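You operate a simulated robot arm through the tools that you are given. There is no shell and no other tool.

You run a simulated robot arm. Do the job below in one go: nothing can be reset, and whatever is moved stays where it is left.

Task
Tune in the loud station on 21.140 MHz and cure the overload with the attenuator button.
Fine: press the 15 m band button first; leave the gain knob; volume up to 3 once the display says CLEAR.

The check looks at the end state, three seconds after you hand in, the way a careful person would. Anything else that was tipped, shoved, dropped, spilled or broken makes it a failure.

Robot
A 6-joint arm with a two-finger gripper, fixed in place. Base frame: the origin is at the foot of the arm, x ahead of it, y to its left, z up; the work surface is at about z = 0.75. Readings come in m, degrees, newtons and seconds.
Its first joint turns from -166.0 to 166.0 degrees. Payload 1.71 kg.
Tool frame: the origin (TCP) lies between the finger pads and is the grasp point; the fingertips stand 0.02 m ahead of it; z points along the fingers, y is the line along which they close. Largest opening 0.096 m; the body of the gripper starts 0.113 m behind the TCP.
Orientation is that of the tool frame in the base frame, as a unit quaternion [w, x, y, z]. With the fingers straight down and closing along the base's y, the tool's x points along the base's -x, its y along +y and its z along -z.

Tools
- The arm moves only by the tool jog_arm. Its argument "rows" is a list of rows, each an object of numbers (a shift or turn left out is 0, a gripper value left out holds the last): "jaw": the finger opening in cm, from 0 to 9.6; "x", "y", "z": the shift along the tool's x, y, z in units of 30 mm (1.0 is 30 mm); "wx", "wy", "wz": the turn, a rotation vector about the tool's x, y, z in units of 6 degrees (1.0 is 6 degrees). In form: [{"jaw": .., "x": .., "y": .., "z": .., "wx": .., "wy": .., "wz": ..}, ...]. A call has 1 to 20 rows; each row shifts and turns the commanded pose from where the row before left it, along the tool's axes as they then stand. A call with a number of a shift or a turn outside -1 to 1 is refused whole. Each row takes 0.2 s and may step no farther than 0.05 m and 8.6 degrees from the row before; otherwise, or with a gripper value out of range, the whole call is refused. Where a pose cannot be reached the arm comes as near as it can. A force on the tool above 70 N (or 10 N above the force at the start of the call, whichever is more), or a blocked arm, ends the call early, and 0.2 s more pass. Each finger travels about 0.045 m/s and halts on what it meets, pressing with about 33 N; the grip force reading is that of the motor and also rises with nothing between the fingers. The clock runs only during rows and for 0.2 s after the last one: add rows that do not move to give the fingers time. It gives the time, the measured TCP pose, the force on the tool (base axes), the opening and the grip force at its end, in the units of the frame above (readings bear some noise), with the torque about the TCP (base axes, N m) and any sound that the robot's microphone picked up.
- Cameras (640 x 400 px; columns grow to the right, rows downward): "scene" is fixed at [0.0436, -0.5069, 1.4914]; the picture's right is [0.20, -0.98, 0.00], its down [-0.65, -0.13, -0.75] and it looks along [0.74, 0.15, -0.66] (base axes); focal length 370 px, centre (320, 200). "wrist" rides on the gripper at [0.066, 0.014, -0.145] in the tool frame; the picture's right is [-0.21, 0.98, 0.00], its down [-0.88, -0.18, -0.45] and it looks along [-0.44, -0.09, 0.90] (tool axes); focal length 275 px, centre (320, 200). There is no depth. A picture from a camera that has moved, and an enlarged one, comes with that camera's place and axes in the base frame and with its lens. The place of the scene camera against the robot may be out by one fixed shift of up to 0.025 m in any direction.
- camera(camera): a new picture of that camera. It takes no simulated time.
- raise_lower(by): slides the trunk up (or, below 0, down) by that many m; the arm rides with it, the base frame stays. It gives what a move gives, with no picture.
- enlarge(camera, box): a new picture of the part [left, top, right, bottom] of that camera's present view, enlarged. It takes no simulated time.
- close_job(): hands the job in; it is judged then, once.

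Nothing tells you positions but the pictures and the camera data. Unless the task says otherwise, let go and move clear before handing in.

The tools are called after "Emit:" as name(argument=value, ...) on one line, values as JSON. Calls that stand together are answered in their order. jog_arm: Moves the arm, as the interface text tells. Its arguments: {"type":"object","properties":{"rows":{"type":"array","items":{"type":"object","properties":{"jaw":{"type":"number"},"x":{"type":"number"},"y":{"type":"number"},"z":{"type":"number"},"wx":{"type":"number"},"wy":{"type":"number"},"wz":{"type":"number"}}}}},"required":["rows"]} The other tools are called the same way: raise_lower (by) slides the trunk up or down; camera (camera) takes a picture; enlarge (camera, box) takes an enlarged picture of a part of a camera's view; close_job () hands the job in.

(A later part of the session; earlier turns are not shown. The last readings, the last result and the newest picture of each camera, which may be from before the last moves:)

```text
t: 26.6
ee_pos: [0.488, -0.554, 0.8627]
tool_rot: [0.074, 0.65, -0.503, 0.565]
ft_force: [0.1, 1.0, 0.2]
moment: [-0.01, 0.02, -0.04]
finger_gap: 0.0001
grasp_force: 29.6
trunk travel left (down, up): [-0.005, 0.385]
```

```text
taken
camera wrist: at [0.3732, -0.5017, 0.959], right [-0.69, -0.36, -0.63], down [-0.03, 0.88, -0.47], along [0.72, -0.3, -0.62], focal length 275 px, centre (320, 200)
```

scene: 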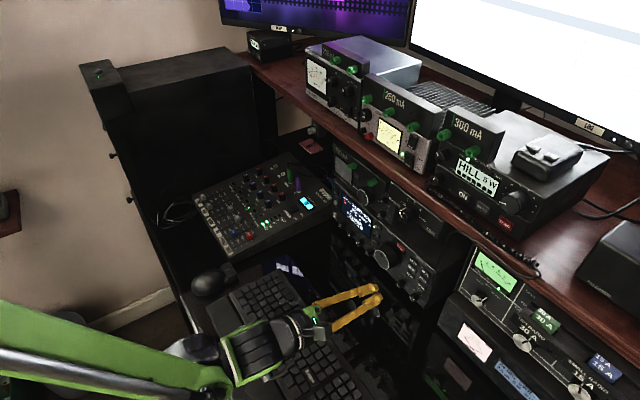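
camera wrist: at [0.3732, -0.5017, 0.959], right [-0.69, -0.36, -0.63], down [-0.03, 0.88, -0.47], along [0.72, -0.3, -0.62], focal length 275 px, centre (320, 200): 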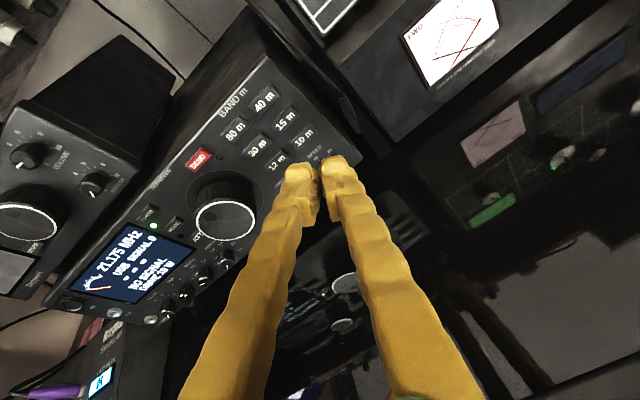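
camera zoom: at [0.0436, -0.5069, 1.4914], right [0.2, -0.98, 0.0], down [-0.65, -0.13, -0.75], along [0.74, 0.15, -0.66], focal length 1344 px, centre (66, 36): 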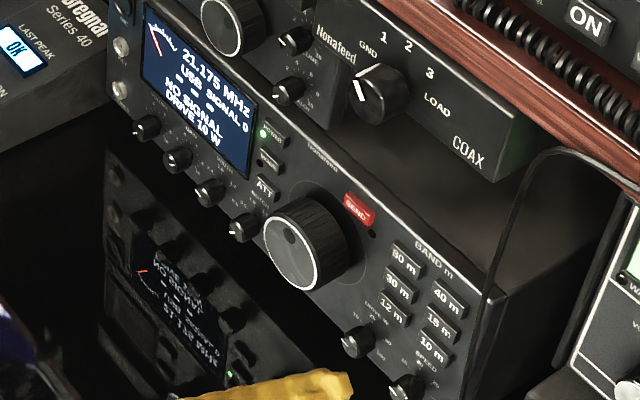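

The band is set. I'll move left in front of the tuning knob while still about 5 cm clear, open the jaw to 7 cm, and pitch back toward horizontal.

Emit:
jog_arm(rows=[{"x": -0.527, "y": -0.692, "z": 0.039}, {"x": -0.527, "y": -0.692, "z": 0.039}, {"x": -0.527, "y": -0.692, "z": 0.039}, {"x": -0.527, "y": -0.692, "z": 0.039}, {"wx": 0.496, "wy": 0.87, "jaw": 7.0}, {"wx": 0.496, "wy": 0.87}, {"x": 0}, {"x": 0}])

Emit:
camera(camera="wrist")

Emit:
camera(camera="scene")

```text
t: 28.4
ee_pos: [0.5619, -0.4807, 0.8463]
tool_rot: [0.088, 0.601, -0.46, 0.647]
ft_force: [0.1, 1.1, 0.4]
moment: [-0.01, 0.03, 0.0]
finger_gap: 0.0702
grasp_force: 0.0
trunk travel left (down, up): [-0.005, 0.385]
```

```text
taken
camera wrist: at [0.4351, -0.4156, 0.9172], right [-0.6, -0.46, -0.66], down [0.04, 0.8, -0.6], along [0.8, -0.39, -0.46], focal length 275 px, centre (320, 200)
```

wrist: 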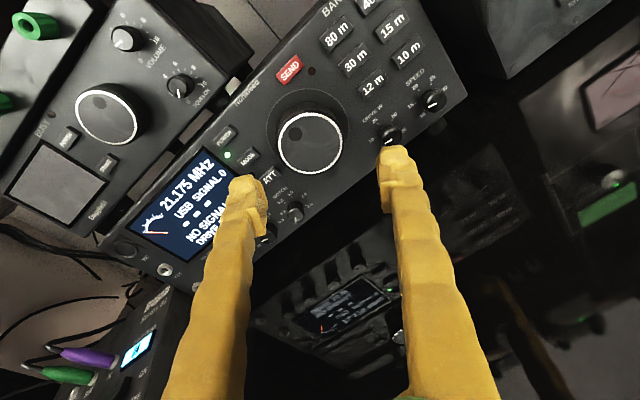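

```text
taken
```

scene: 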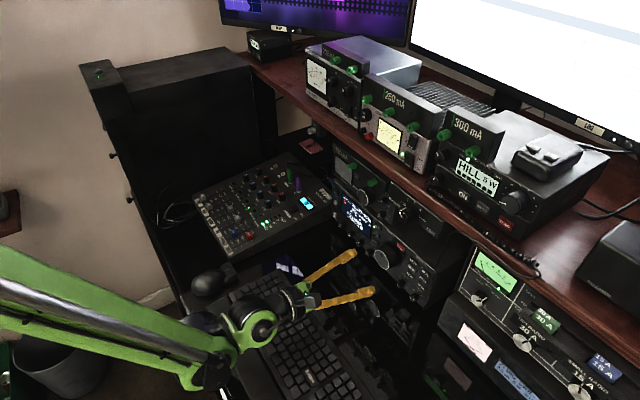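

Everything is in reach, and the TCP is in front of the knob at 8.5° tilt. I'll pitch up another 6° to be nearly coaxial with the knob, then roll +45° to give room for a counter-clockwise stroke.

Emit:
jog_arm(rows=[{"wx": 0.25, "wy": 0.434}, {"wx": 0.25, "wy": 0.434}, {"x": 0}])

Emit:
camera(camera="scene")

```text
t: 29.2
ee_pos: [0.5614, -0.4826, 0.8466]
tool_rot: [0.092, 0.575, -0.437, 0.686]
ft_force: [0.0, 0.1, 0.3]
moment: [-0.02, 0.0, 0.01]
finger_gap: 0.0698
grasp_force: 0.2
trunk travel left (down, up): [-0.005, 0.385]
```

```text
taken
```

scene: 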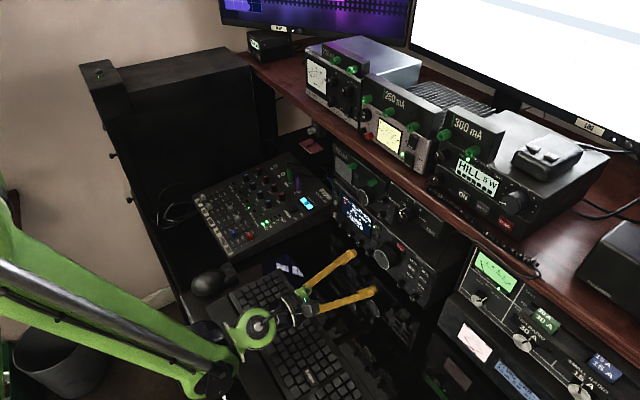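

The pose is nearly level now. I'll check the wrist-to-keyboard clearance before going on.

Emit:
enlarge(camera="scene", box=[170, 250, 400, 400])

Emit:
camera(camera="wrist")

```text
2.67 times, centred on (285, 325) of scene
camera zoom: at [0.0436, -0.5069, 1.4914], right [0.2, -0.98, 0.0], down [-0.65, -0.13, -0.75], along [0.74, 0.15, -0.66], focal length 985 px, centre (413, -133)
```

zoom: 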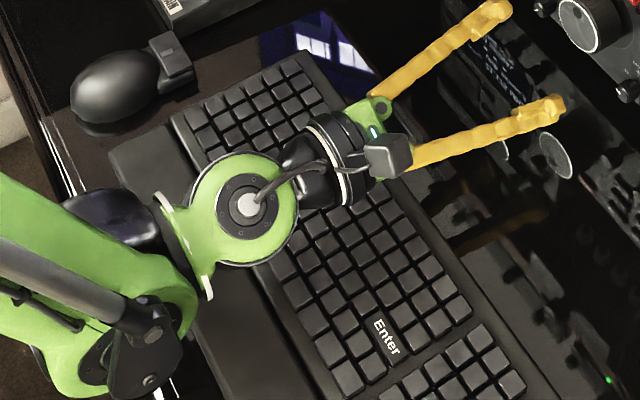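

```text
taken
camera wrist: at [0.4293, -0.4131, 0.9028], right [-0.55, -0.51, -0.66], down [0.09, 0.75, -0.65], along [0.83, -0.41, -0.37], focal length 275 px, centre (320, 200)
```

wrist: 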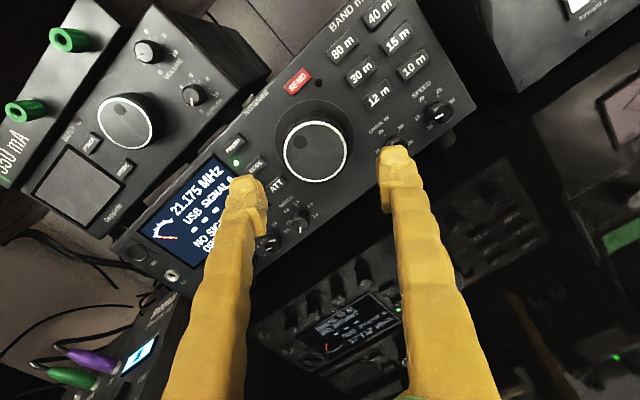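

The wrist clears the keyboard. I'll roll +30° more, to about 60° total, so there is room for a counter-clockwise stroke, then verify.

Emit:
jog_arm(rows=[{"wz": 1}, {"wz": 1}, {"wz": 1}, {"wz": 1}, {"wz": 1}, {"x": 0}])

Emit:
camera(camera="wrist")

Emit:
camera(camera="scene")

```text
t: 30.6
ee_pos: [0.5615, -0.4819, 0.8479]
tool_rot: [-0.088, 0.441, -0.571, 0.686]
ft_force: [0.7, 0.8, -0.6]
moment: [0.0, 0.02, 0.01]
finger_gap: 0.0702
grasp_force: 0.0
trunk travel left (down, up): [-0.005, 0.385]
```

```text
taken
camera wrist: at [0.4145, -0.4253, 0.8742], right [-0.25, -0.19, -0.95], down [0.28, 0.92, -0.26], along [0.93, -0.33, -0.18], focal length 275 px, centre (320, 200)
```

wrist: 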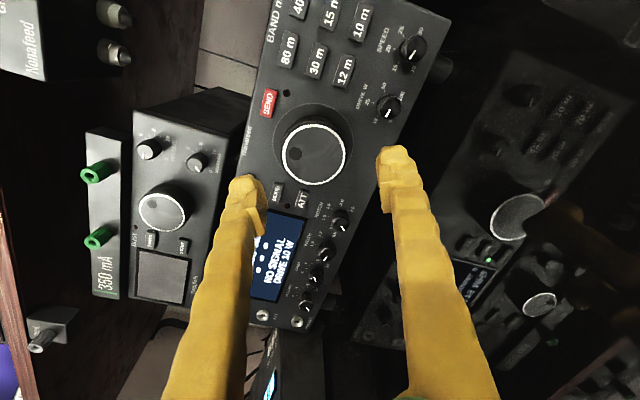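

```text
taken
```

scene: 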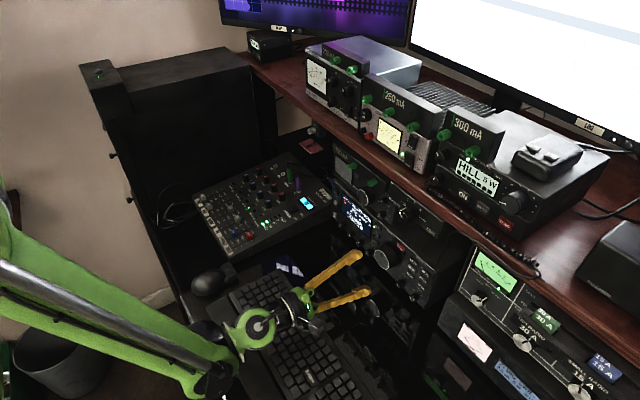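

The tool is coaxial with the knob (projected centre matches the image) and rolled about 60°. I'll move forward in stages so the open fingers straddle the knob, checking the arm's clearance on the way.

Emit:
jog_arm(rows=[{"x": 0.0166, "y": -0.028, "z": 0.748}, {"x": 0.0166, "y": -0.028, "z": 0.748}, {"x": 0}])

Emit:
camera(camera="wrist")

Emit:
camera(camera="scene")

Emit:
enlarge(camera="scene", box=[310, 180, 430, 300])

```text
t: 31.4
ee_pos: [0.5913, -0.5147, 0.8475]
tool_rot: [-0.087, 0.442, -0.572, 0.686]
ft_force: [-0.3, -0.3, -0.3]
moment: [0.03, -0.02, 0.01]
finger_gap: 0.0701
grasp_force: 0.1
trunk travel left (down, up): [-0.005, 0.385]
```

```text
taken
camera wrist: at [0.4456, -0.4574, 0.8747], right [-0.25, -0.2, -0.95], down [0.28, 0.92, -0.26], along [0.93, -0.33, -0.18], focal length 275 px, centre (320, 200)
```

wrist: 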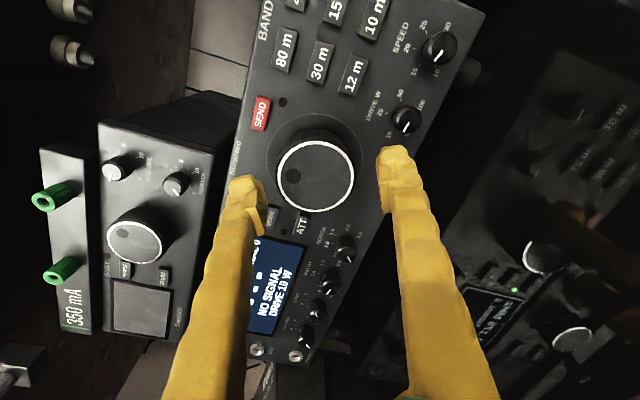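

```text
taken
```

scene: 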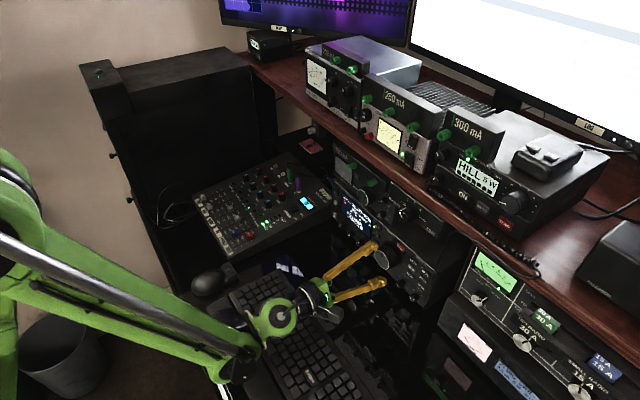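

```text
3.33 times, centred on (370, 240) of scene
camera zoom: at [0.0436, -0.5069, 1.4914], right [0.2, -0.98, 0.0], down [-0.65, -0.13, -0.75], along [0.74, 0.15, -0.66], focal length 1232 px, centre (153, 67)
```

zoom: 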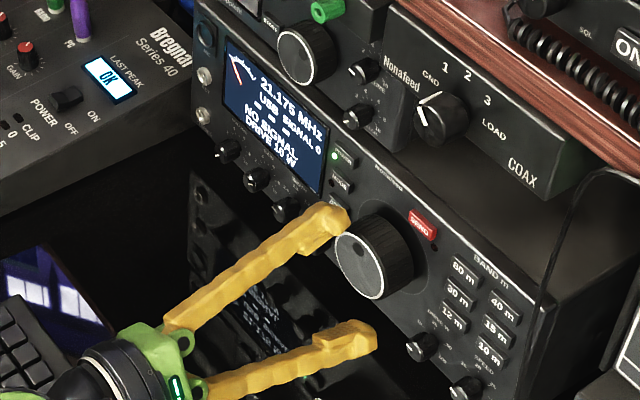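

The fingers are evenly placed around the knob. I'll go the last 2.3 cm forward so they overlap the knob's sides, staying about 8 mm in front of the buttons.

Emit:
jog_arm(rows=[{"x": -0.019, "y": -0.04, "z": 0.382}, {"x": -0.019, "y": -0.04, "z": 0.382}, {"x": 0}])

Emit:
camera(camera="wrist")

Emit:
enlarge(camera="scene", box=[310, 180, 430, 300])

```text
t: 32.2
ee_pos: [0.6092, -0.5293, 0.8468]
tool_rot: [-0.088, 0.441, -0.572, 0.686]
ft_force: [-0.5, 1.4, 1.2]
moment: [0.04, 0.02, 0.0]
finger_gap: 0.0701
grasp_force: 0.0
trunk travel left (down, up): [-0.005, 0.385]
```

```text
taken
camera wrist: at [0.4637, -0.4717, 0.8744], right [-0.25, -0.19, -0.95], down [0.28, 0.92, -0.26], along [0.93, -0.33, -0.18], focal length 275 px, centre (320, 200)
```

wrist: 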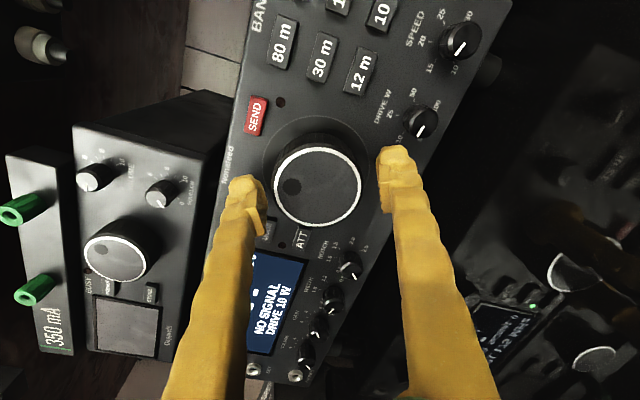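

```text
3.33 times, centred on (370, 240) of scene
camera zoom: at [0.0436, -0.5069, 1.4914], right [0.2, -0.98, 0.0], down [-0.65, -0.13, -0.75], along [0.74, 0.15, -0.66], focal length 1232 px, centre (153, 67)
```

zoom: 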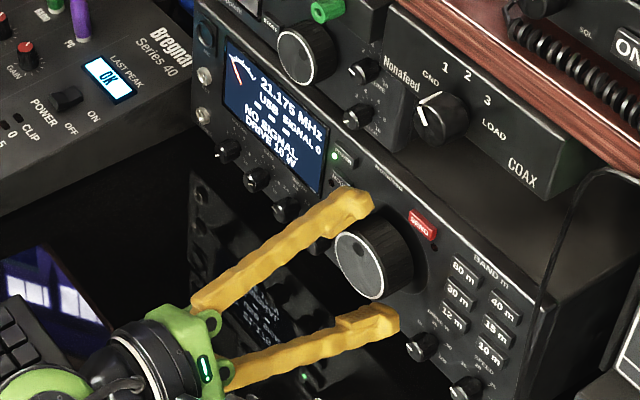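

The tool is centred on the knob at f≈0.805. I'll close the fingers onto it.

Emit:
jog_arm(rows=[{"jaw": 5.0}, {"x": 0}, {"x": 0}])

Emit:
enlarge(camera="scene", box=[310, 180, 430, 300])

Emit:
camera(camera="wrist")

```text
t: 33.0
ee_pos: [0.6088, -0.5295, 0.8469]
tool_rot: [-0.088, 0.442, -0.571, 0.686]
ft_force: [7.4, -1.0, 7.5]
moment: [0.01, 0.03, 0.02]
finger_gap: 0.055
grasp_force: 4.0
trunk travel left (down, up): [-0.005, 0.385]
```

```text
3.33 times, centred on (370, 240) of scene
camera zoom: at [0.0436, -0.5069, 1.4914], right [0.2, -0.98, 0.0], down [-0.65, -0.13, -0.75], along [0.74, 0.15, -0.66], focal length 1232 px, centre (153, 67)
```

zoom: 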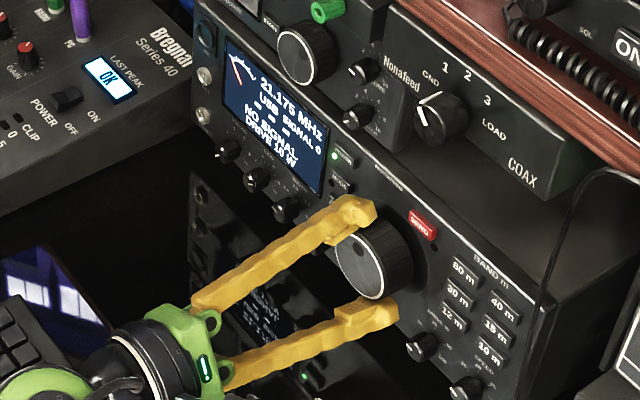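

```text
taken
camera wrist: at [0.4639, -0.4714, 0.8745], right [-0.25, -0.2, -0.95], down [0.28, 0.92, -0.26], along [0.93, -0.33, -0.18], focal length 275 px, centre (320, 200)
```

wrist: 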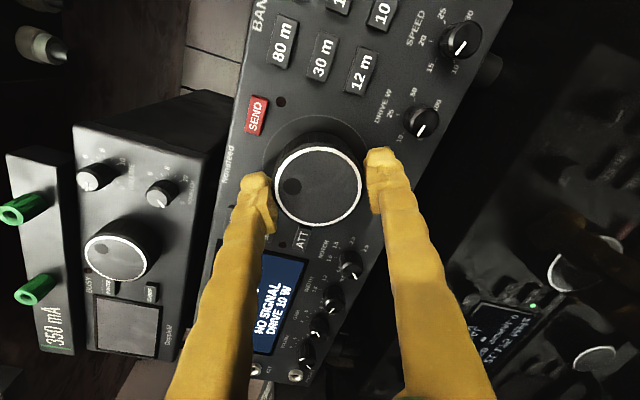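

The upper finger touched first, so I'm about 1.5 mm off centre. I'll shift the tool slightly along its -y so both fingers seat.

Emit:
jog_arm(rows=[{"y": -0.025}, {"y": -0.025}, {"x": 0}])

```text
t: 33.8
ee_pos: [0.6089, -0.5276, 0.8483]
tool_rot: [-0.087, 0.442, -0.572, 0.686]
ft_force: [-4.4, 6.0, -6.6]
moment: [-0.11, -0.14, 0.06]
finger_gap: 0.0529
grasp_force: 34.7
trunk travel left (down, up): [-0.005, 0.385]
```

The grip is solid (gap 53 mm, 35 N). I'll make a small counter-clockwise test turn and read the display.

Emit:
jog_arm(rows=[{"wz": -0.5}, {"wz": -0.5}, {"x": 0}])

Emit:
enlarge(camera="scene", box=[310, 180, 430, 300])

```text
t: 34.6
ee_pos: [0.6089, -0.529, 0.8488]
tool_rot: [-0.05, 0.471, -0.549, 0.689]
ft_force: [-16.7, 17.5, -27.0]
moment: [0.12, 0.07, 0.0]
finger_gap: 0.053
grasp_force: 35.3
trunk travel left (down, up): [-0.005, 0.385]
```

```text
3.33 times, centred on (370, 240) of scene
camera zoom: at [0.0436, -0.5069, 1.4914], right [0.2, -0.98, 0.0], down [-0.65, -0.13, -0.75], along [0.74, 0.15, -0.66], focal length 1232 px, centre (153, 67)
```

zoom: 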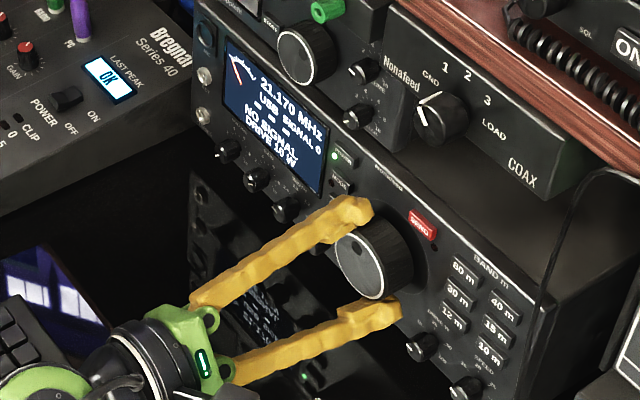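

The display reads 21.170, so 6° counter-clockwise is about -5 kHz and the direction is right. The tool force rose to about 36 N (up and forward), so I'll relax the commanded position slightly before continuing.

Emit:
jog_arm(rows=[{"x": -0.02, "y": 0.027, "z": -0.033}, {"x": 0}])

```text
t: 35.2
ee_pos: [0.6101, -0.5275, 0.8489]
tool_rot: [-0.053, 0.471, -0.547, 0.69]
ft_force: [-3.6, -4.8, -1.9]
moment: [-0.05, -0.09, 0.03]
finger_gap: 0.0529
grasp_force: 34.9
trunk travel left (down, up): [-0.005, 0.385]
```

The force is relieved. I'll continue turning in small increments.

Emit:
jog_arm(rows=[{"wz": -0.5}, {"wz": -0.5}, {"x": 0}])

Emit:
enlarge(camera="scene", box=[310, 180, 430, 300])

```text
t: 36.0
ee_pos: [0.6104, -0.5277, 0.8479]
tool_rot: [-0.014, 0.498, -0.523, 0.691]
ft_force: [-7.0, -12.6, 2.5]
moment: [-0.08, -0.12, 0.04]
finger_gap: 0.0527
grasp_force: 34.5
trunk travel left (down, up): [-0.005, 0.385]
```

```text
3.33 times, centred on (370, 240) of scene
camera zoom: at [0.0436, -0.5069, 1.4914], right [0.2, -0.98, 0.0], down [-0.65, -0.13, -0.75], along [0.74, 0.15, -0.66], focal length 1232 px, centre (153, 67)
```

zoom: 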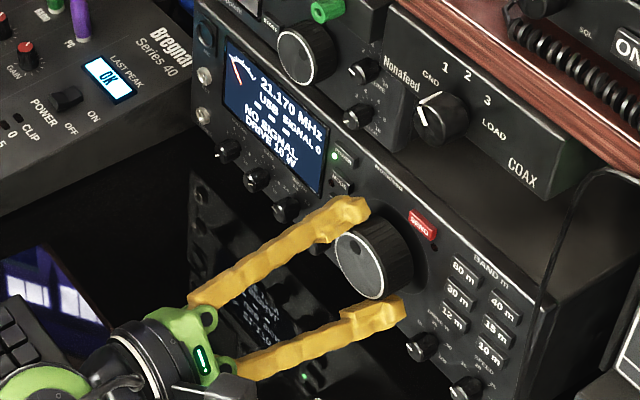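

It still reads 21.170, so tuning steps look like 5 kHz detents. I'll continue with a small sideways relief included.

Emit:
jog_arm(rows=[{"wz": -0.5, "x": 0.015, "y": 0.0135}, {"wz": -0.5}, {"x": 0}])

Emit:
enlarge(camera="scene", box=[310, 180, 430, 300])

```text
t: 36.8
ee_pos: [0.6107, -0.529, 0.8478]
tool_rot: [0.02, 0.526, -0.495, 0.691]
ft_force: [1.7, -12.1, 6.8]
moment: [-0.15, -0.12, 0.17]
finger_gap: 0.0528
grasp_force: 35.0
trunk travel left (down, up): [-0.005, 0.385]
```

```text
3.33 times, centred on (370, 240) of scene
camera zoom: at [0.0436, -0.5069, 1.4914], right [0.2, -0.98, 0.0], down [-0.65, -0.13, -0.75], along [0.74, 0.15, -0.66], focal length 1232 px, centre (153, 67)
```

zoom: 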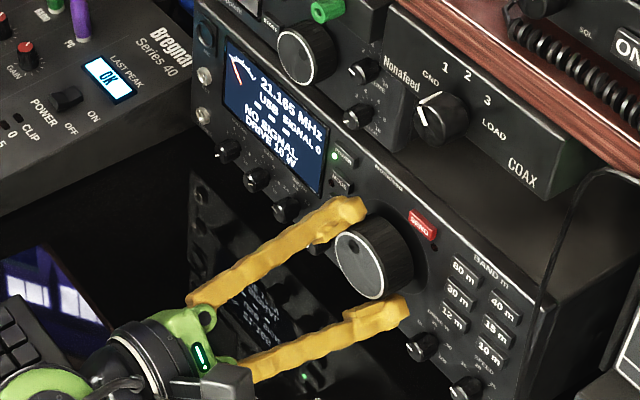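

Now 21.165 after 18°, so it's roughly 10° per 5 kHz step. I'll keep turning and monitor the forces.

Emit:
jog_arm(rows=[{"wz": -0.5}, {"wz": -0.5}, {"wz": -0.5}, {"x": 0}])

Emit:
enlarge(camera="scene", box=[310, 180, 430, 300])

```text
t: 37.8
ee_pos: [0.6094, -0.5283, 0.8473]
tool_rot: [0.075, 0.563, -0.453, 0.687]
ft_force: [4.4, -19.7, 13.4]
moment: [-0.13, -0.14, 0.08]
finger_gap: 0.0528
grasp_force: 34.6
trunk travel left (down, up): [-0.005, 0.385]
```

```text
3.33 times, centred on (370, 240) of scene
camera zoom: at [0.0436, -0.5069, 1.4914], right [0.2, -0.98, 0.0], down [-0.65, -0.13, -0.75], along [0.74, 0.15, -0.66], focal length 1232 px, centre (153, 67)
```

zoom: 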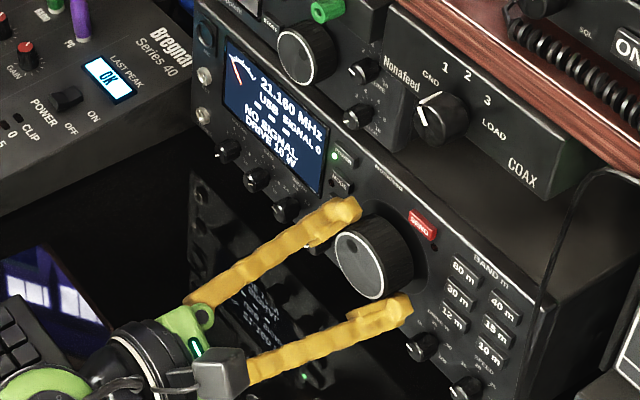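

21.160 at 27° total. I'll keep going with small force relief.

Emit:
jog_arm(rows=[{"wz": -0.5, "x": 0.021, "y": 0.002, "z": 0.023}, {"wz": -0.5}, {"wz": -0.5}, {"x": 0}])

Emit:
enlarge(camera="scene", box=[310, 180, 430, 300])

```text
t: 38.8
ee_pos: [0.6088, -0.5286, 0.8486]
tool_rot: [0.129, 0.597, -0.407, 0.679]
ft_force: [-16.2, 7.4, -19.7]
moment: [0.04, 0.0, 0.08]
finger_gap: 0.0526
grasp_force: 34.8
trunk travel left (down, up): [-0.005, 0.385]
```

```text
3.33 times, centred on (370, 240) of scene
camera zoom: at [0.0436, -0.5069, 1.4914], right [0.2, -0.98, 0.0], down [-0.65, -0.13, -0.75], along [0.74, 0.15, -0.66], focal length 1232 px, centre (153, 67)
```

zoom: 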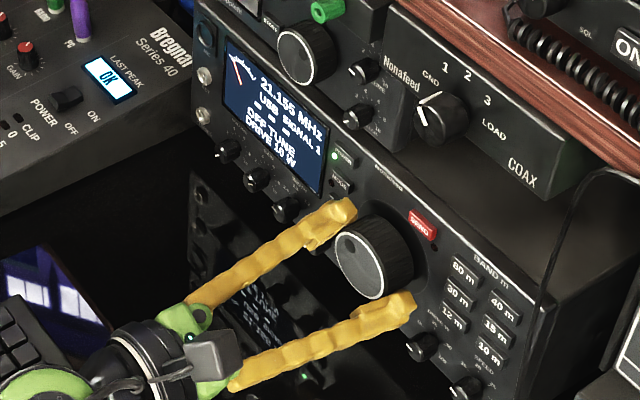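

21.155, "OFF TUNE", signal 1 – the station is showing up. I'll continue.

Emit:
jog_arm(rows=[{"wz": -0.5, "x": -0.012, "y": 0.005, "z": -0.02}, {"wz": -0.5}, {"wz": -0.5}, {"x": 0}])

Emit:
enlarge(camera="scene", box=[310, 180, 430, 300])

```text
t: 39.8
ee_pos: [0.6092, -0.5286, 0.8475]
tool_rot: [0.181, 0.627, -0.359, 0.667]
ft_force: [-6.1, -14.3, -2.4]
moment: [-0.01, 0.0, 0.0]
finger_gap: 0.0529
grasp_force: 35.1
trunk travel left (down, up): [-0.005, 0.385]
```

```text
3.33 times, centred on (370, 240) of scene
camera zoom: at [0.0436, -0.5069, 1.4914], right [0.2, -0.98, 0.0], down [-0.65, -0.13, -0.75], along [0.74, 0.15, -0.66], focal length 1232 px, centre (153, 67)
```

zoom: 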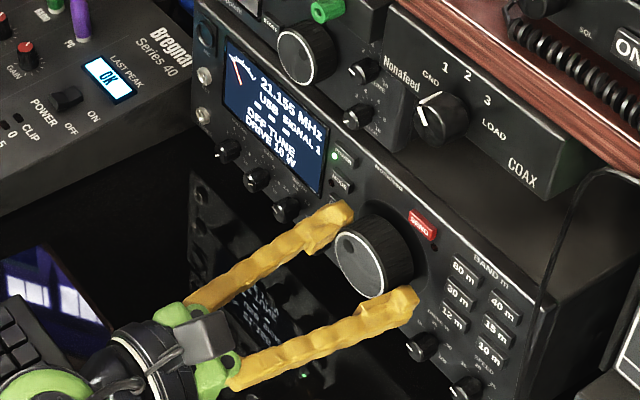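

Still 21.155 at 45°. I'll go further.

Emit:
jog_arm(rows=[{"wz": -0.5, "x": 0.004, "y": 0.014}, {"wz": -0.5}, {"x": 0}])

Emit:
enlarge(camera="scene", box=[310, 180, 430, 300])

```text
t: 40.6
ee_pos: [0.6086, -0.5292, 0.8478]
tool_rot: [0.216, 0.645, -0.326, 0.657]
ft_force: [-4.3, -9.5, -9.9]
moment: [0.02, 0.0, 0.02]
finger_gap: 0.0531
grasp_force: 34.8
trunk travel left (down, up): [-0.005, 0.385]
```

```text
3.33 times, centred on (370, 240) of scene
camera zoom: at [0.0436, -0.5069, 1.4914], right [0.2, -0.98, 0.0], down [-0.65, -0.13, -0.75], along [0.74, 0.15, -0.66], focal length 1232 px, centre (153, 67)
```

zoom: 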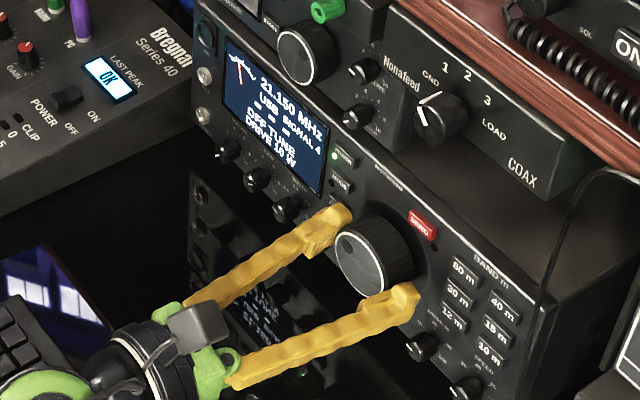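

21.150 with signal 4. Two more steps to go, so I'll continue gently.

Emit:
jog_arm(rows=[{"wz": -0.5, "x": -0.008}, {"wz": -0.5}, {"x": 0}])

Emit:
enlarge(camera="scene", box=[310, 180, 430, 300])

```text
t: 41.4
ee_pos: [0.6087, -0.5283, 0.8473]
tool_rot: [0.25, 0.661, -0.291, 0.645]
ft_force: [-5.5, -15.3, -1.5]
moment: [0.05, 0.0, -0.09]
finger_gap: 0.0527
grasp_force: 34.6
trunk travel left (down, up): [-0.005, 0.385]
```

```text
3.33 times, centred on (370, 240) of scene
camera zoom: at [0.0436, -0.5069, 1.4914], right [0.2, -0.98, 0.0], down [-0.65, -0.13, -0.75], along [0.74, 0.15, -0.66], focal length 1232 px, centre (153, 67)
```

zoom: 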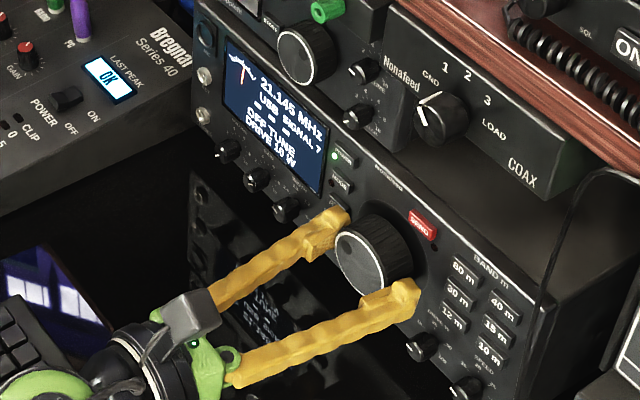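

21.145 with signal 7. One more step, about 10–12°.

Emit:
jog_arm(rows=[{"wz": -0.5, "y": 0.014}, {"wz": -0.5}, {"x": 0}])

Emit:
enlarge(camera="scene", box=[310, 180, 430, 300])

```text
t: 42.2
ee_pos: [0.6082, -0.5281, 0.8473]
tool_rot: [0.284, 0.675, -0.258, 0.63]
ft_force: [-4.4, -23.6, 17.2]
moment: [-0.06, -0.09, -0.02]
finger_gap: 0.0529
grasp_force: 34.7
trunk travel left (down, up): [-0.005, 0.385]
```

```text
3.33 times, centred on (370, 240) of scene
camera zoom: at [0.0436, -0.5069, 1.4914], right [0.2, -0.98, 0.0], down [-0.65, -0.13, -0.75], along [0.74, 0.15, -0.66], focal length 1232 px, centre (153, 67)
```

zoom: 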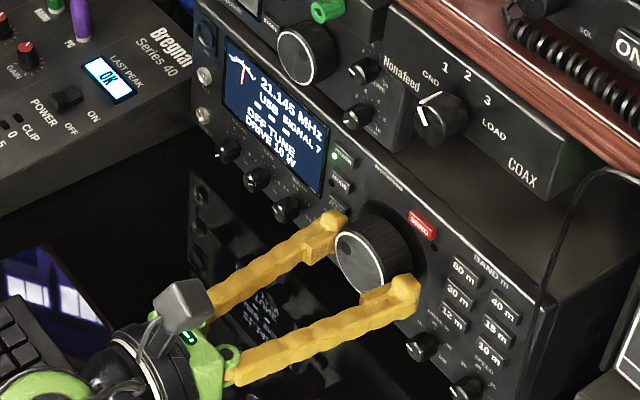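

Still 21.145 at 63°. I'll relieve the side force and turn about 6° more.

Emit:
jog_arm(rows=[{"x": 0.015, "y": 0.025, "z": 0.01}, {"wz": -0.5}, {"wz": -0.5}, {"x": 0}])

Emit:
enlarge(camera="scene", box=[310, 180, 430, 300])

```text
t: 43.2
ee_pos: [0.6076, -0.53, 0.8476]
tool_rot: [0.316, 0.687, -0.222, 0.615]
ft_force: [-12.1, 1.1, -10.9]
moment: [0.04, 0.01, -0.02]
finger_gap: 0.0531
grasp_force: 35.3
trunk travel left (down, up): [-0.005, 0.385]
```

```text
3.33 times, centred on (370, 240) of scene
camera zoom: at [0.0436, -0.5069, 1.4914], right [0.2, -0.98, 0.0], down [-0.65, -0.13, -0.75], along [0.74, 0.15, -0.66], focal length 1232 px, centre (153, 67)
```

zoom: 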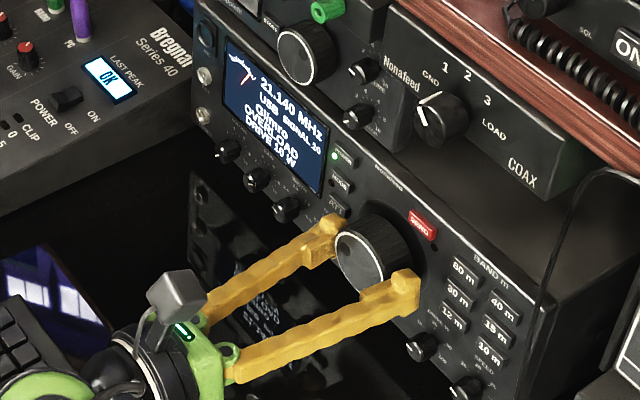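

The display now shows 21.140 with the signal at maximum and OVERLOAD. I'll open the fingers gently and check that the frequency holds.

Emit:
jog_arm(rows=[{"jaw": 7.2}, {"x": 0}, {"x": 0}])

Emit:
enlarge(camera="scene", box=[330, 190, 410, 260])

Emit:
camera(camera="wrist")

```text
t: 44.0
ee_pos: [0.6091, -0.529, 0.8475]
tool_rot: [0.315, 0.688, -0.22, 0.616]
ft_force: [0.4, -0.2, 0.6]
moment: [-0.03, -0.01, 0.01]
finger_gap: 0.0722
grasp_force: 0.1
trunk travel left (down, up): [-0.005, 0.385]
```

```text
5.71 times, centred on (370, 225) of scene
camera zoom: at [0.0436, -0.5069, 1.4914], right [0.2, -0.98, 0.0], down [-0.65, -0.13, -0.75], along [0.74, 0.15, -0.66], focal length 2111 px, centre (34, 57)
```

zoom: 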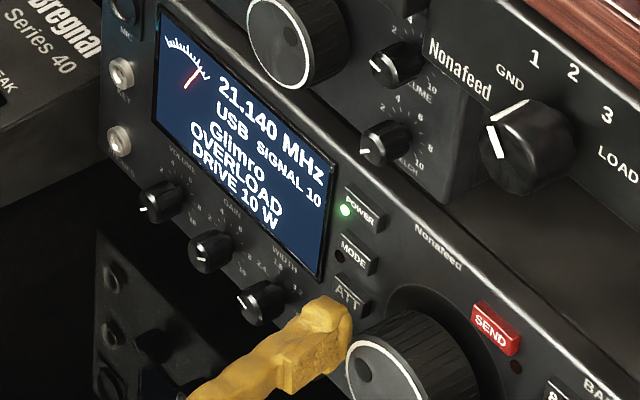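

```text
taken
camera wrist: at [0.507, -0.4308, 0.9205], right [-0.71, -0.7, -0.04], down [-0.31, 0.37, -0.87], along [0.63, -0.61, -0.48], focal length 275 px, centre (320, 200)
```

wrist: 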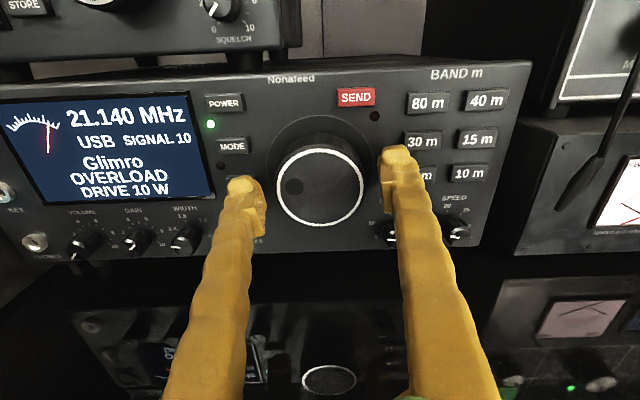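

21.140 MHz, station "Glimro", OVERLOAD. I'll retreat straight back from the knob.

Emit:
jog_arm(rows=[{"x": -0.032, "y": -0.008, "z": -0.777}, {"x": -0.032, "y": -0.008, "z": -0.777}, {"x": -0.032, "y": -0.008, "z": -0.777}, {"x": 0}])

Emit:
camera(camera="wrist")

Emit:
camera(camera="scene")

```text
t: 45.0
ee_pos: [0.5586, -0.4796, 0.8475]
tool_rot: [0.316, 0.688, -0.221, 0.615]
ft_force: [-0.6, 0.3, -1.2]
moment: [0.01, 0.0, 0.02]
finger_gap: 0.0717
grasp_force: 0.0
trunk travel left (down, up): [-0.005, 0.385]
```

```text
taken
camera wrist: at [0.4573, -0.3805, 0.9202], right [-0.71, -0.7, -0.04], down [-0.31, 0.37, -0.87], along [0.63, -0.61, -0.48], focal length 275 px, centre (320, 200)
```

wrist: 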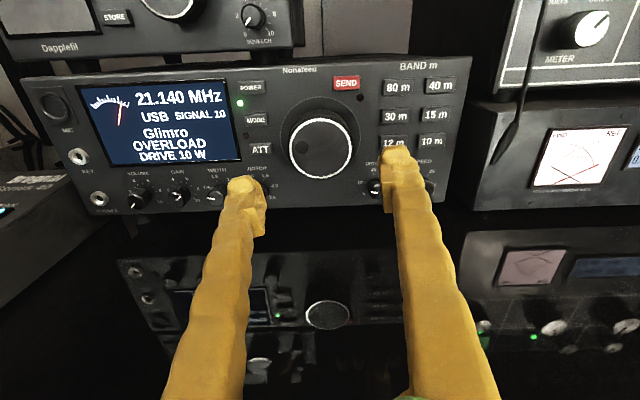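

```text
taken
```

scene: 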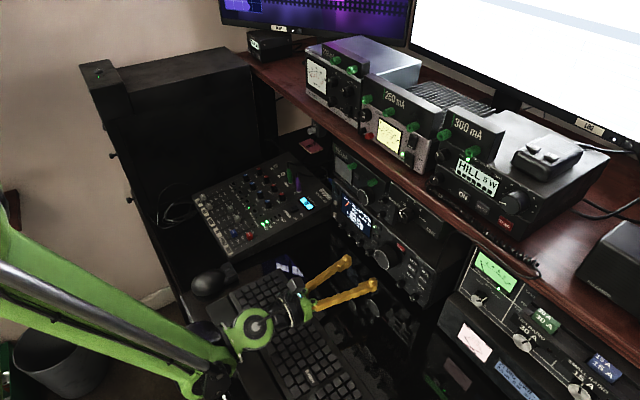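

This is a nice upright view. I'll enlarge the display, button and small-knob areas to refine the ATT and VOLUME positions.

Emit:
enlarge(camera="wrist", box=[70, 150, 230, 220])

Emit:
enlarge(camera="wrist", box=[220, 60, 380, 200])

Emit:
enlarge(camera="scene", box=[325, 190, 425, 270])

```text
4.00 times, centred on (150, 185) of wrist
camera zoom: at [0.4573, -0.3805, 0.9202], right [-0.71, -0.7, -0.04], down [-0.31, 0.37, -0.87], along [0.63, -0.61, -0.48], focal length 1101 px, centre (1000, 260)
```

zoom: 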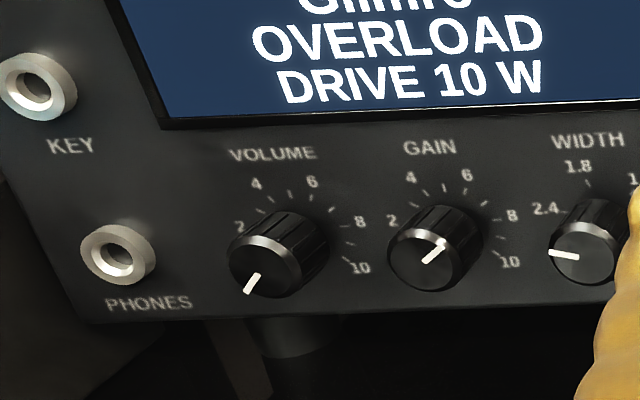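

```text
2.86 times, centred on (300, 130) of wrist
camera zoom: at [0.4573, -0.3805, 0.9202], right [-0.71, -0.7, -0.04], down [-0.31, 0.37, -0.87], along [0.63, -0.61, -0.48], focal length 786 px, centre (377, 400)
```

zoom: 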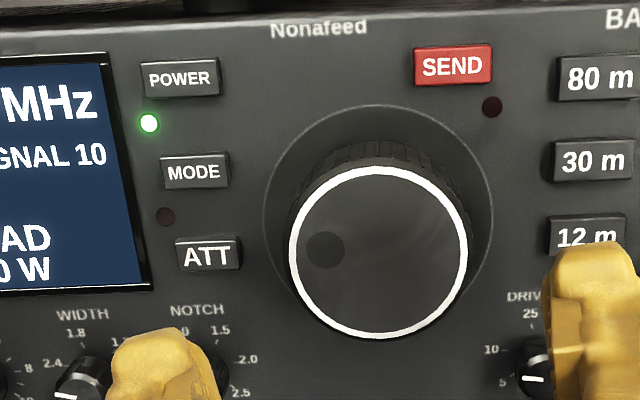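

```text
5.00 times, centred on (375, 230) of scene
camera zoom: at [0.0436, -0.5069, 1.4914], right [0.2, -0.98, 0.0], down [-0.65, -0.13, -0.75], along [0.74, 0.15, -0.66], focal length 1848 px, centre (45, 50)
```

zoom: 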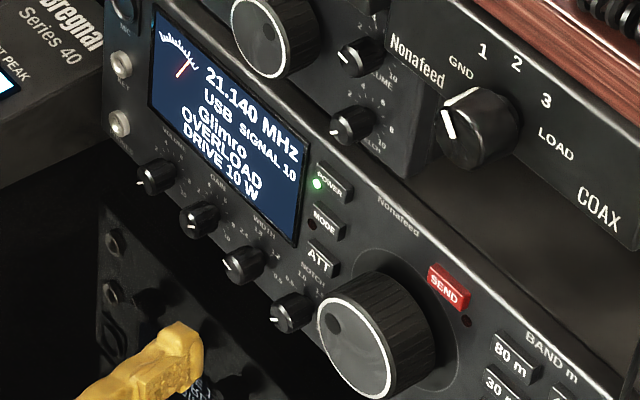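

ATT is at r≈-0.1115, z≈0.842. VOLUME is at 0, with a scale 2…10 around it. I'll close the fingers, level the roll, and line up in front of ATT.

Emit:
jog_arm(rows=[{"jaw": 0, "wz": 0.8}, {"wz": 0.8}, {"x": -0.08, "y": -0.927}, {"x": -0.08, "y": -0.927}, {"x": 0}, {"x": 0}])

Emit:
camera(camera="wrist")

Emit:
camera(camera="scene")

```text
t: 46.4
ee_pos: [0.5971, -0.4394, 0.8455]
tool_rot: [0.263, 0.668, -0.278, 0.639]
ft_force: [-1.2, -0.3, -0.8]
moment: [-0.01, -0.01, 0.01]
finger_gap: 0.0
grasp_force: 29.4
trunk travel left (down, up): [-0.005, 0.385]
```

```text
taken
camera wrist: at [0.4889, -0.349, 0.9165], right [-0.7, -0.68, -0.21], down [-0.21, 0.47, -0.85], along [0.68, -0.55, -0.47], focal length 275 px, centre (320, 200)
```

wrist: 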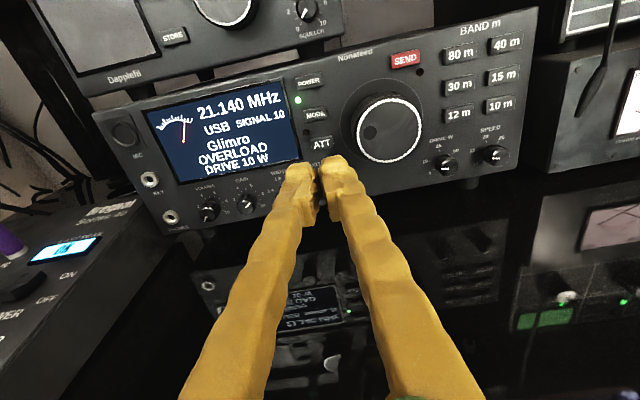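

```text
taken
```

scene: 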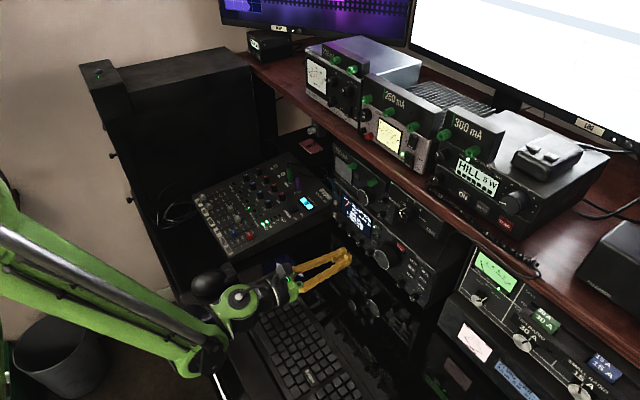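

The tool axis points exactly at ATT. I'll advance 6.6 cm to about 1.5 cm from it.

Emit:
jog_arm(rows=[{"z": 0.733}, {"z": 0.733}, {"z": 0.733}, {"x": 0}])

Emit:
camera(camera="wrist")

Emit:
enlarge(camera="scene", box=[325, 190, 425, 270])

```text
t: 47.4
ee_pos: [0.6451, -0.4869, 0.8407]
tool_rot: [0.262, 0.668, -0.277, 0.639]
ft_force: [-1.0, 0.5, 0.5]
moment: [0.0, -0.03, -0.01]
finger_gap: 0.0003
grasp_force: 29.5
trunk travel left (down, up): [-0.005, 0.385]
```

```text
taken
camera wrist: at [0.5354, -0.3967, 0.9127], right [-0.7, -0.68, -0.21], down [-0.21, 0.47, -0.85], along [0.68, -0.55, -0.47], focal length 275 px, centre (320, 200)
```

wrist: 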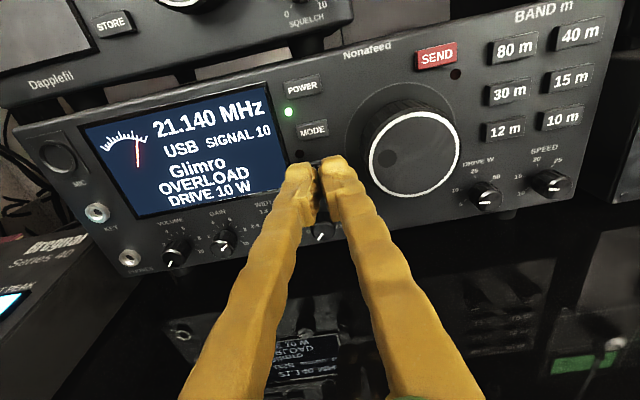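

```text
5.00 times, centred on (375, 230) of scene
camera zoom: at [0.0436, -0.5069, 1.4914], right [0.2, -0.98, 0.0], down [-0.65, -0.13, -0.75], along [0.74, 0.15, -0.66], focal length 1848 px, centre (45, 50)
```

zoom: 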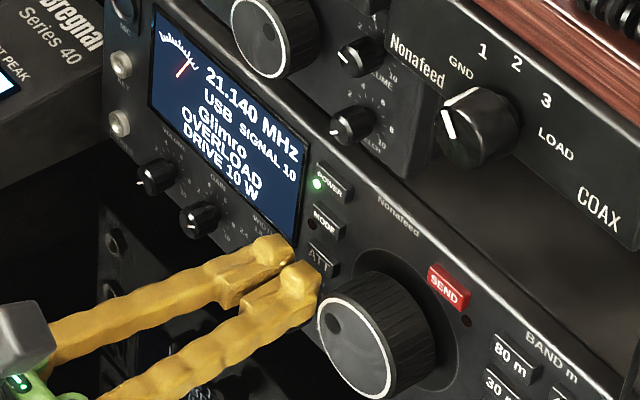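

I'm 13 mm from ATT. I'll creep forward with a 1.5 mm upward correction.

Emit:
jog_arm(rows=[{"z": 0.05, "x": 0.025}, {"z": 0.05, "x": 0.025}, {"z": 0.05}, {"z": 0.05}, {"z": 0.05}, {"z": 0.05}, {"z": 0.05}])

Emit:
enlarge(camera="scene", box=[325, 190, 425, 270])

```text
t: 49.0
ee_pos: [0.651, -0.4951, 0.8421]
tool_rot: [0.263, 0.667, -0.277, 0.639]
ft_force: [-1.2, 0.6, 0.0]
moment: [-0.01, 0.02, 0.01]
finger_gap: 0.0063
grasp_force: 29.6
trunk travel left (down, up): [-0.005, 0.385]
```

```text
5.00 times, centred on (375, 230) of scene
camera zoom: at [0.0436, -0.5069, 1.4914], right [0.2, -0.98, 0.0], down [-0.65, -0.13, -0.75], along [0.74, 0.15, -0.66], focal length 1848 px, centre (45, 50)
```

zoom: 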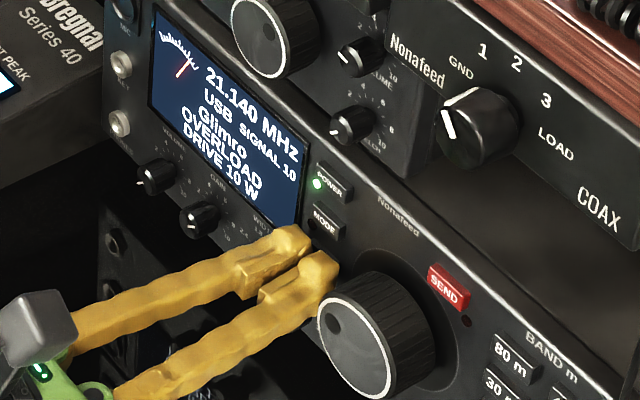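

No press yet, but the gap reading shows 6 mm, which is odd. I'll check up close before continuing.

Emit:
camera(camera="wrist")

Emit:
enlarge(camera="wrist", box=[250, 100, 390, 240])

Emit:
jog_arm(rows=[{"jaw": 0}, {"x": 0}])

```text
taken
camera wrist: at [0.5426, -0.4045, 0.9133], right [-0.7, -0.68, -0.21], down [-0.21, 0.47, -0.85], along [0.68, -0.55, -0.47], focal length 275 px, centre (320, 200)
```

wrist: 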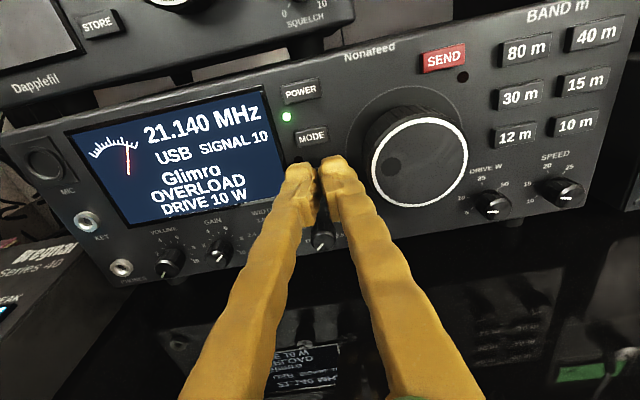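

```text
2.86 times, centred on (320, 170) of wrist
camera zoom: at [0.5426, -0.4045, 0.9133], right [-0.7, -0.68, -0.21], down [-0.21, 0.47, -0.85], along [0.68, -0.55, -0.47], focal length 786 px, centre (320, 286)
```

zoom: 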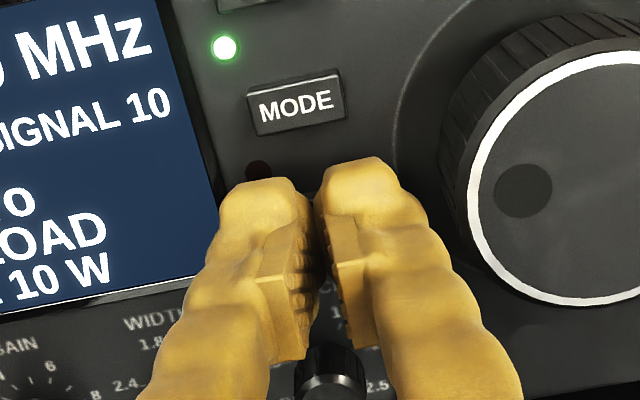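

```text
t: 49.6
ee_pos: [0.6527, -0.4955, 0.8417]
tool_rot: [0.262, 0.668, -0.277, 0.639]
ft_force: [-1.0, 1.2, -0.8]
moment: [0.01, 0.04, -0.02]
finger_gap: 0.0056
grasp_force: 29.9
trunk travel left (down, up): [-0.005, 0.385]
```

The fingers read about 6 mm apart with no real force. I'll look closer from the scene camera to see what is between them.

Emit:
enlarge(camera="scene", box=[365, 225, 405, 250])

Emit:
enlarge(camera="wrist", box=[280, 140, 360, 260])

```text
16.00 times, centred on (385, 238) of scene
camera zoom: at [0.0436, -0.5069, 1.4914], right [0.2, -0.98, 0.0], down [-0.65, -0.13, -0.75], along [0.74, 0.15, -0.66], focal length 5912 px, centre (-720, -400)
```

zoom: 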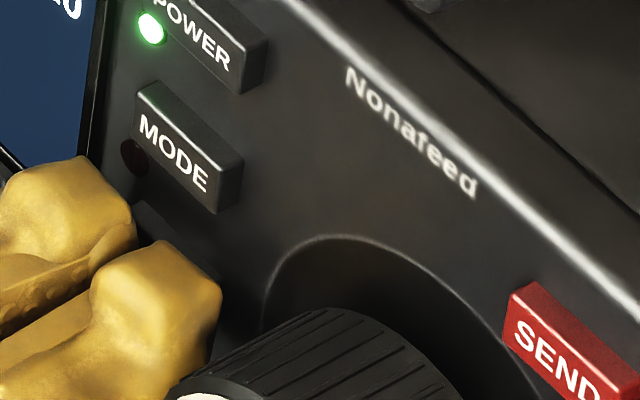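

```text
3.33 times, centred on (320, 200) of wrist
camera zoom: at [0.5425, -0.4045, 0.9134], right [-0.7, -0.68, -0.21], down [-0.21, 0.47, -0.85], along [0.68, -0.55, -0.47], focal length 918 px, centre (320, 200)
```

zoom: 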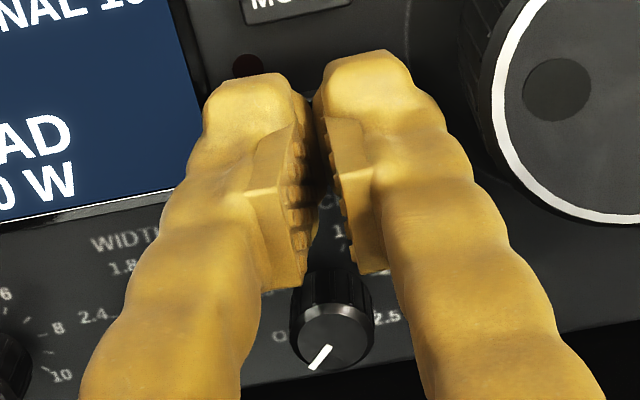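

I can't see anything obviously wedged. I'll back off a few millimetres and see whether the gap closes.

Emit:
jog_arm(rows=[{"z": -0.1}, {"z": -0.1}, {"x": 0}])

Emit:
enlarge(camera="wrist", box=[280, 140, 360, 260])

```text
t: 50.4
ee_pos: [0.6473, -0.4917, 0.8404]
tool_rot: [0.263, 0.668, -0.277, 0.639]
ft_force: [0.6, -0.3, 0.9]
moment: [-0.02, 0.0, 0.01]
finger_gap: 0.0002
grasp_force: 29.4
trunk travel left (down, up): [-0.005, 0.385]
```

```text
3.33 times, centred on (320, 200) of wrist
camera zoom: at [0.5381, -0.4004, 0.9133], right [-0.7, -0.68, -0.21], down [-0.21, 0.47, -0.85], along [0.68, -0.55, -0.47], focal length 918 px, centre (320, 200)
```

zoom: 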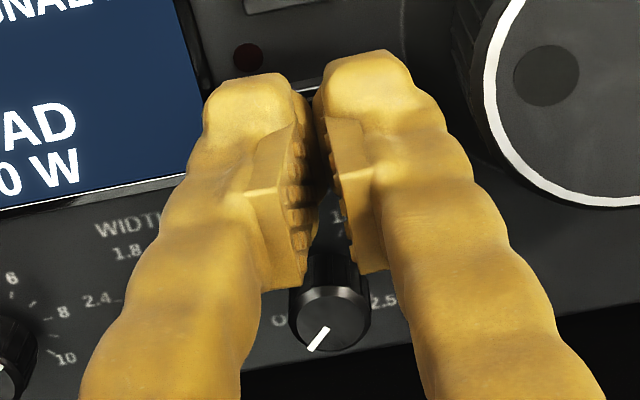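

Backing off closed the gap, so it was only light contact near the tip, possibly the small LED beside ATT. I'll lower the tip about 1.5 mm and advance again in small steps.

Emit:
jog_arm(rows=[{"x": -0.04}, {"z": 0.07}, {"z": 0.07}, {"z": 0.04}, {"x": 0}])

Emit:
enlarge(camera="scene", box=[355, 215, 405, 250])

```text
t: 51.6
ee_pos: [0.6517, -0.4945, 0.84]
tool_rot: [0.263, 0.667, -0.278, 0.639]
ft_force: [0.5, 0.2, 1.5]
moment: [-0.01, -0.02, 0.01]
finger_gap: 0.0059
grasp_force: 29.1
trunk travel left (down, up): [-0.005, 0.385]
```

```text
11.43 times, centred on (380, 232) of scene
camera zoom: at [0.0436, -0.5069, 1.4914], right [0.2, -0.98, 0.0], down [-0.65, -0.13, -0.75], along [0.74, 0.15, -0.66], focal length 4223 px, centre (-366, -171)
```

zoom: 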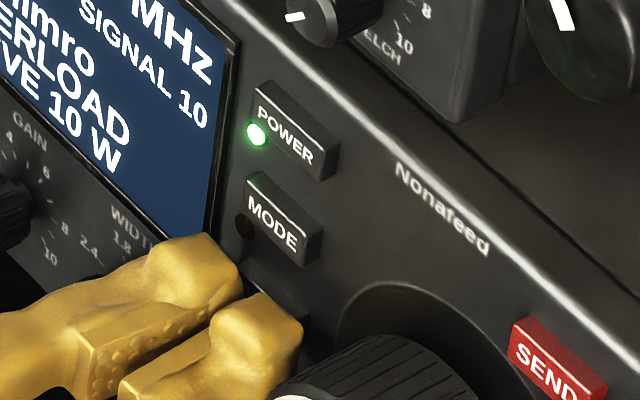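

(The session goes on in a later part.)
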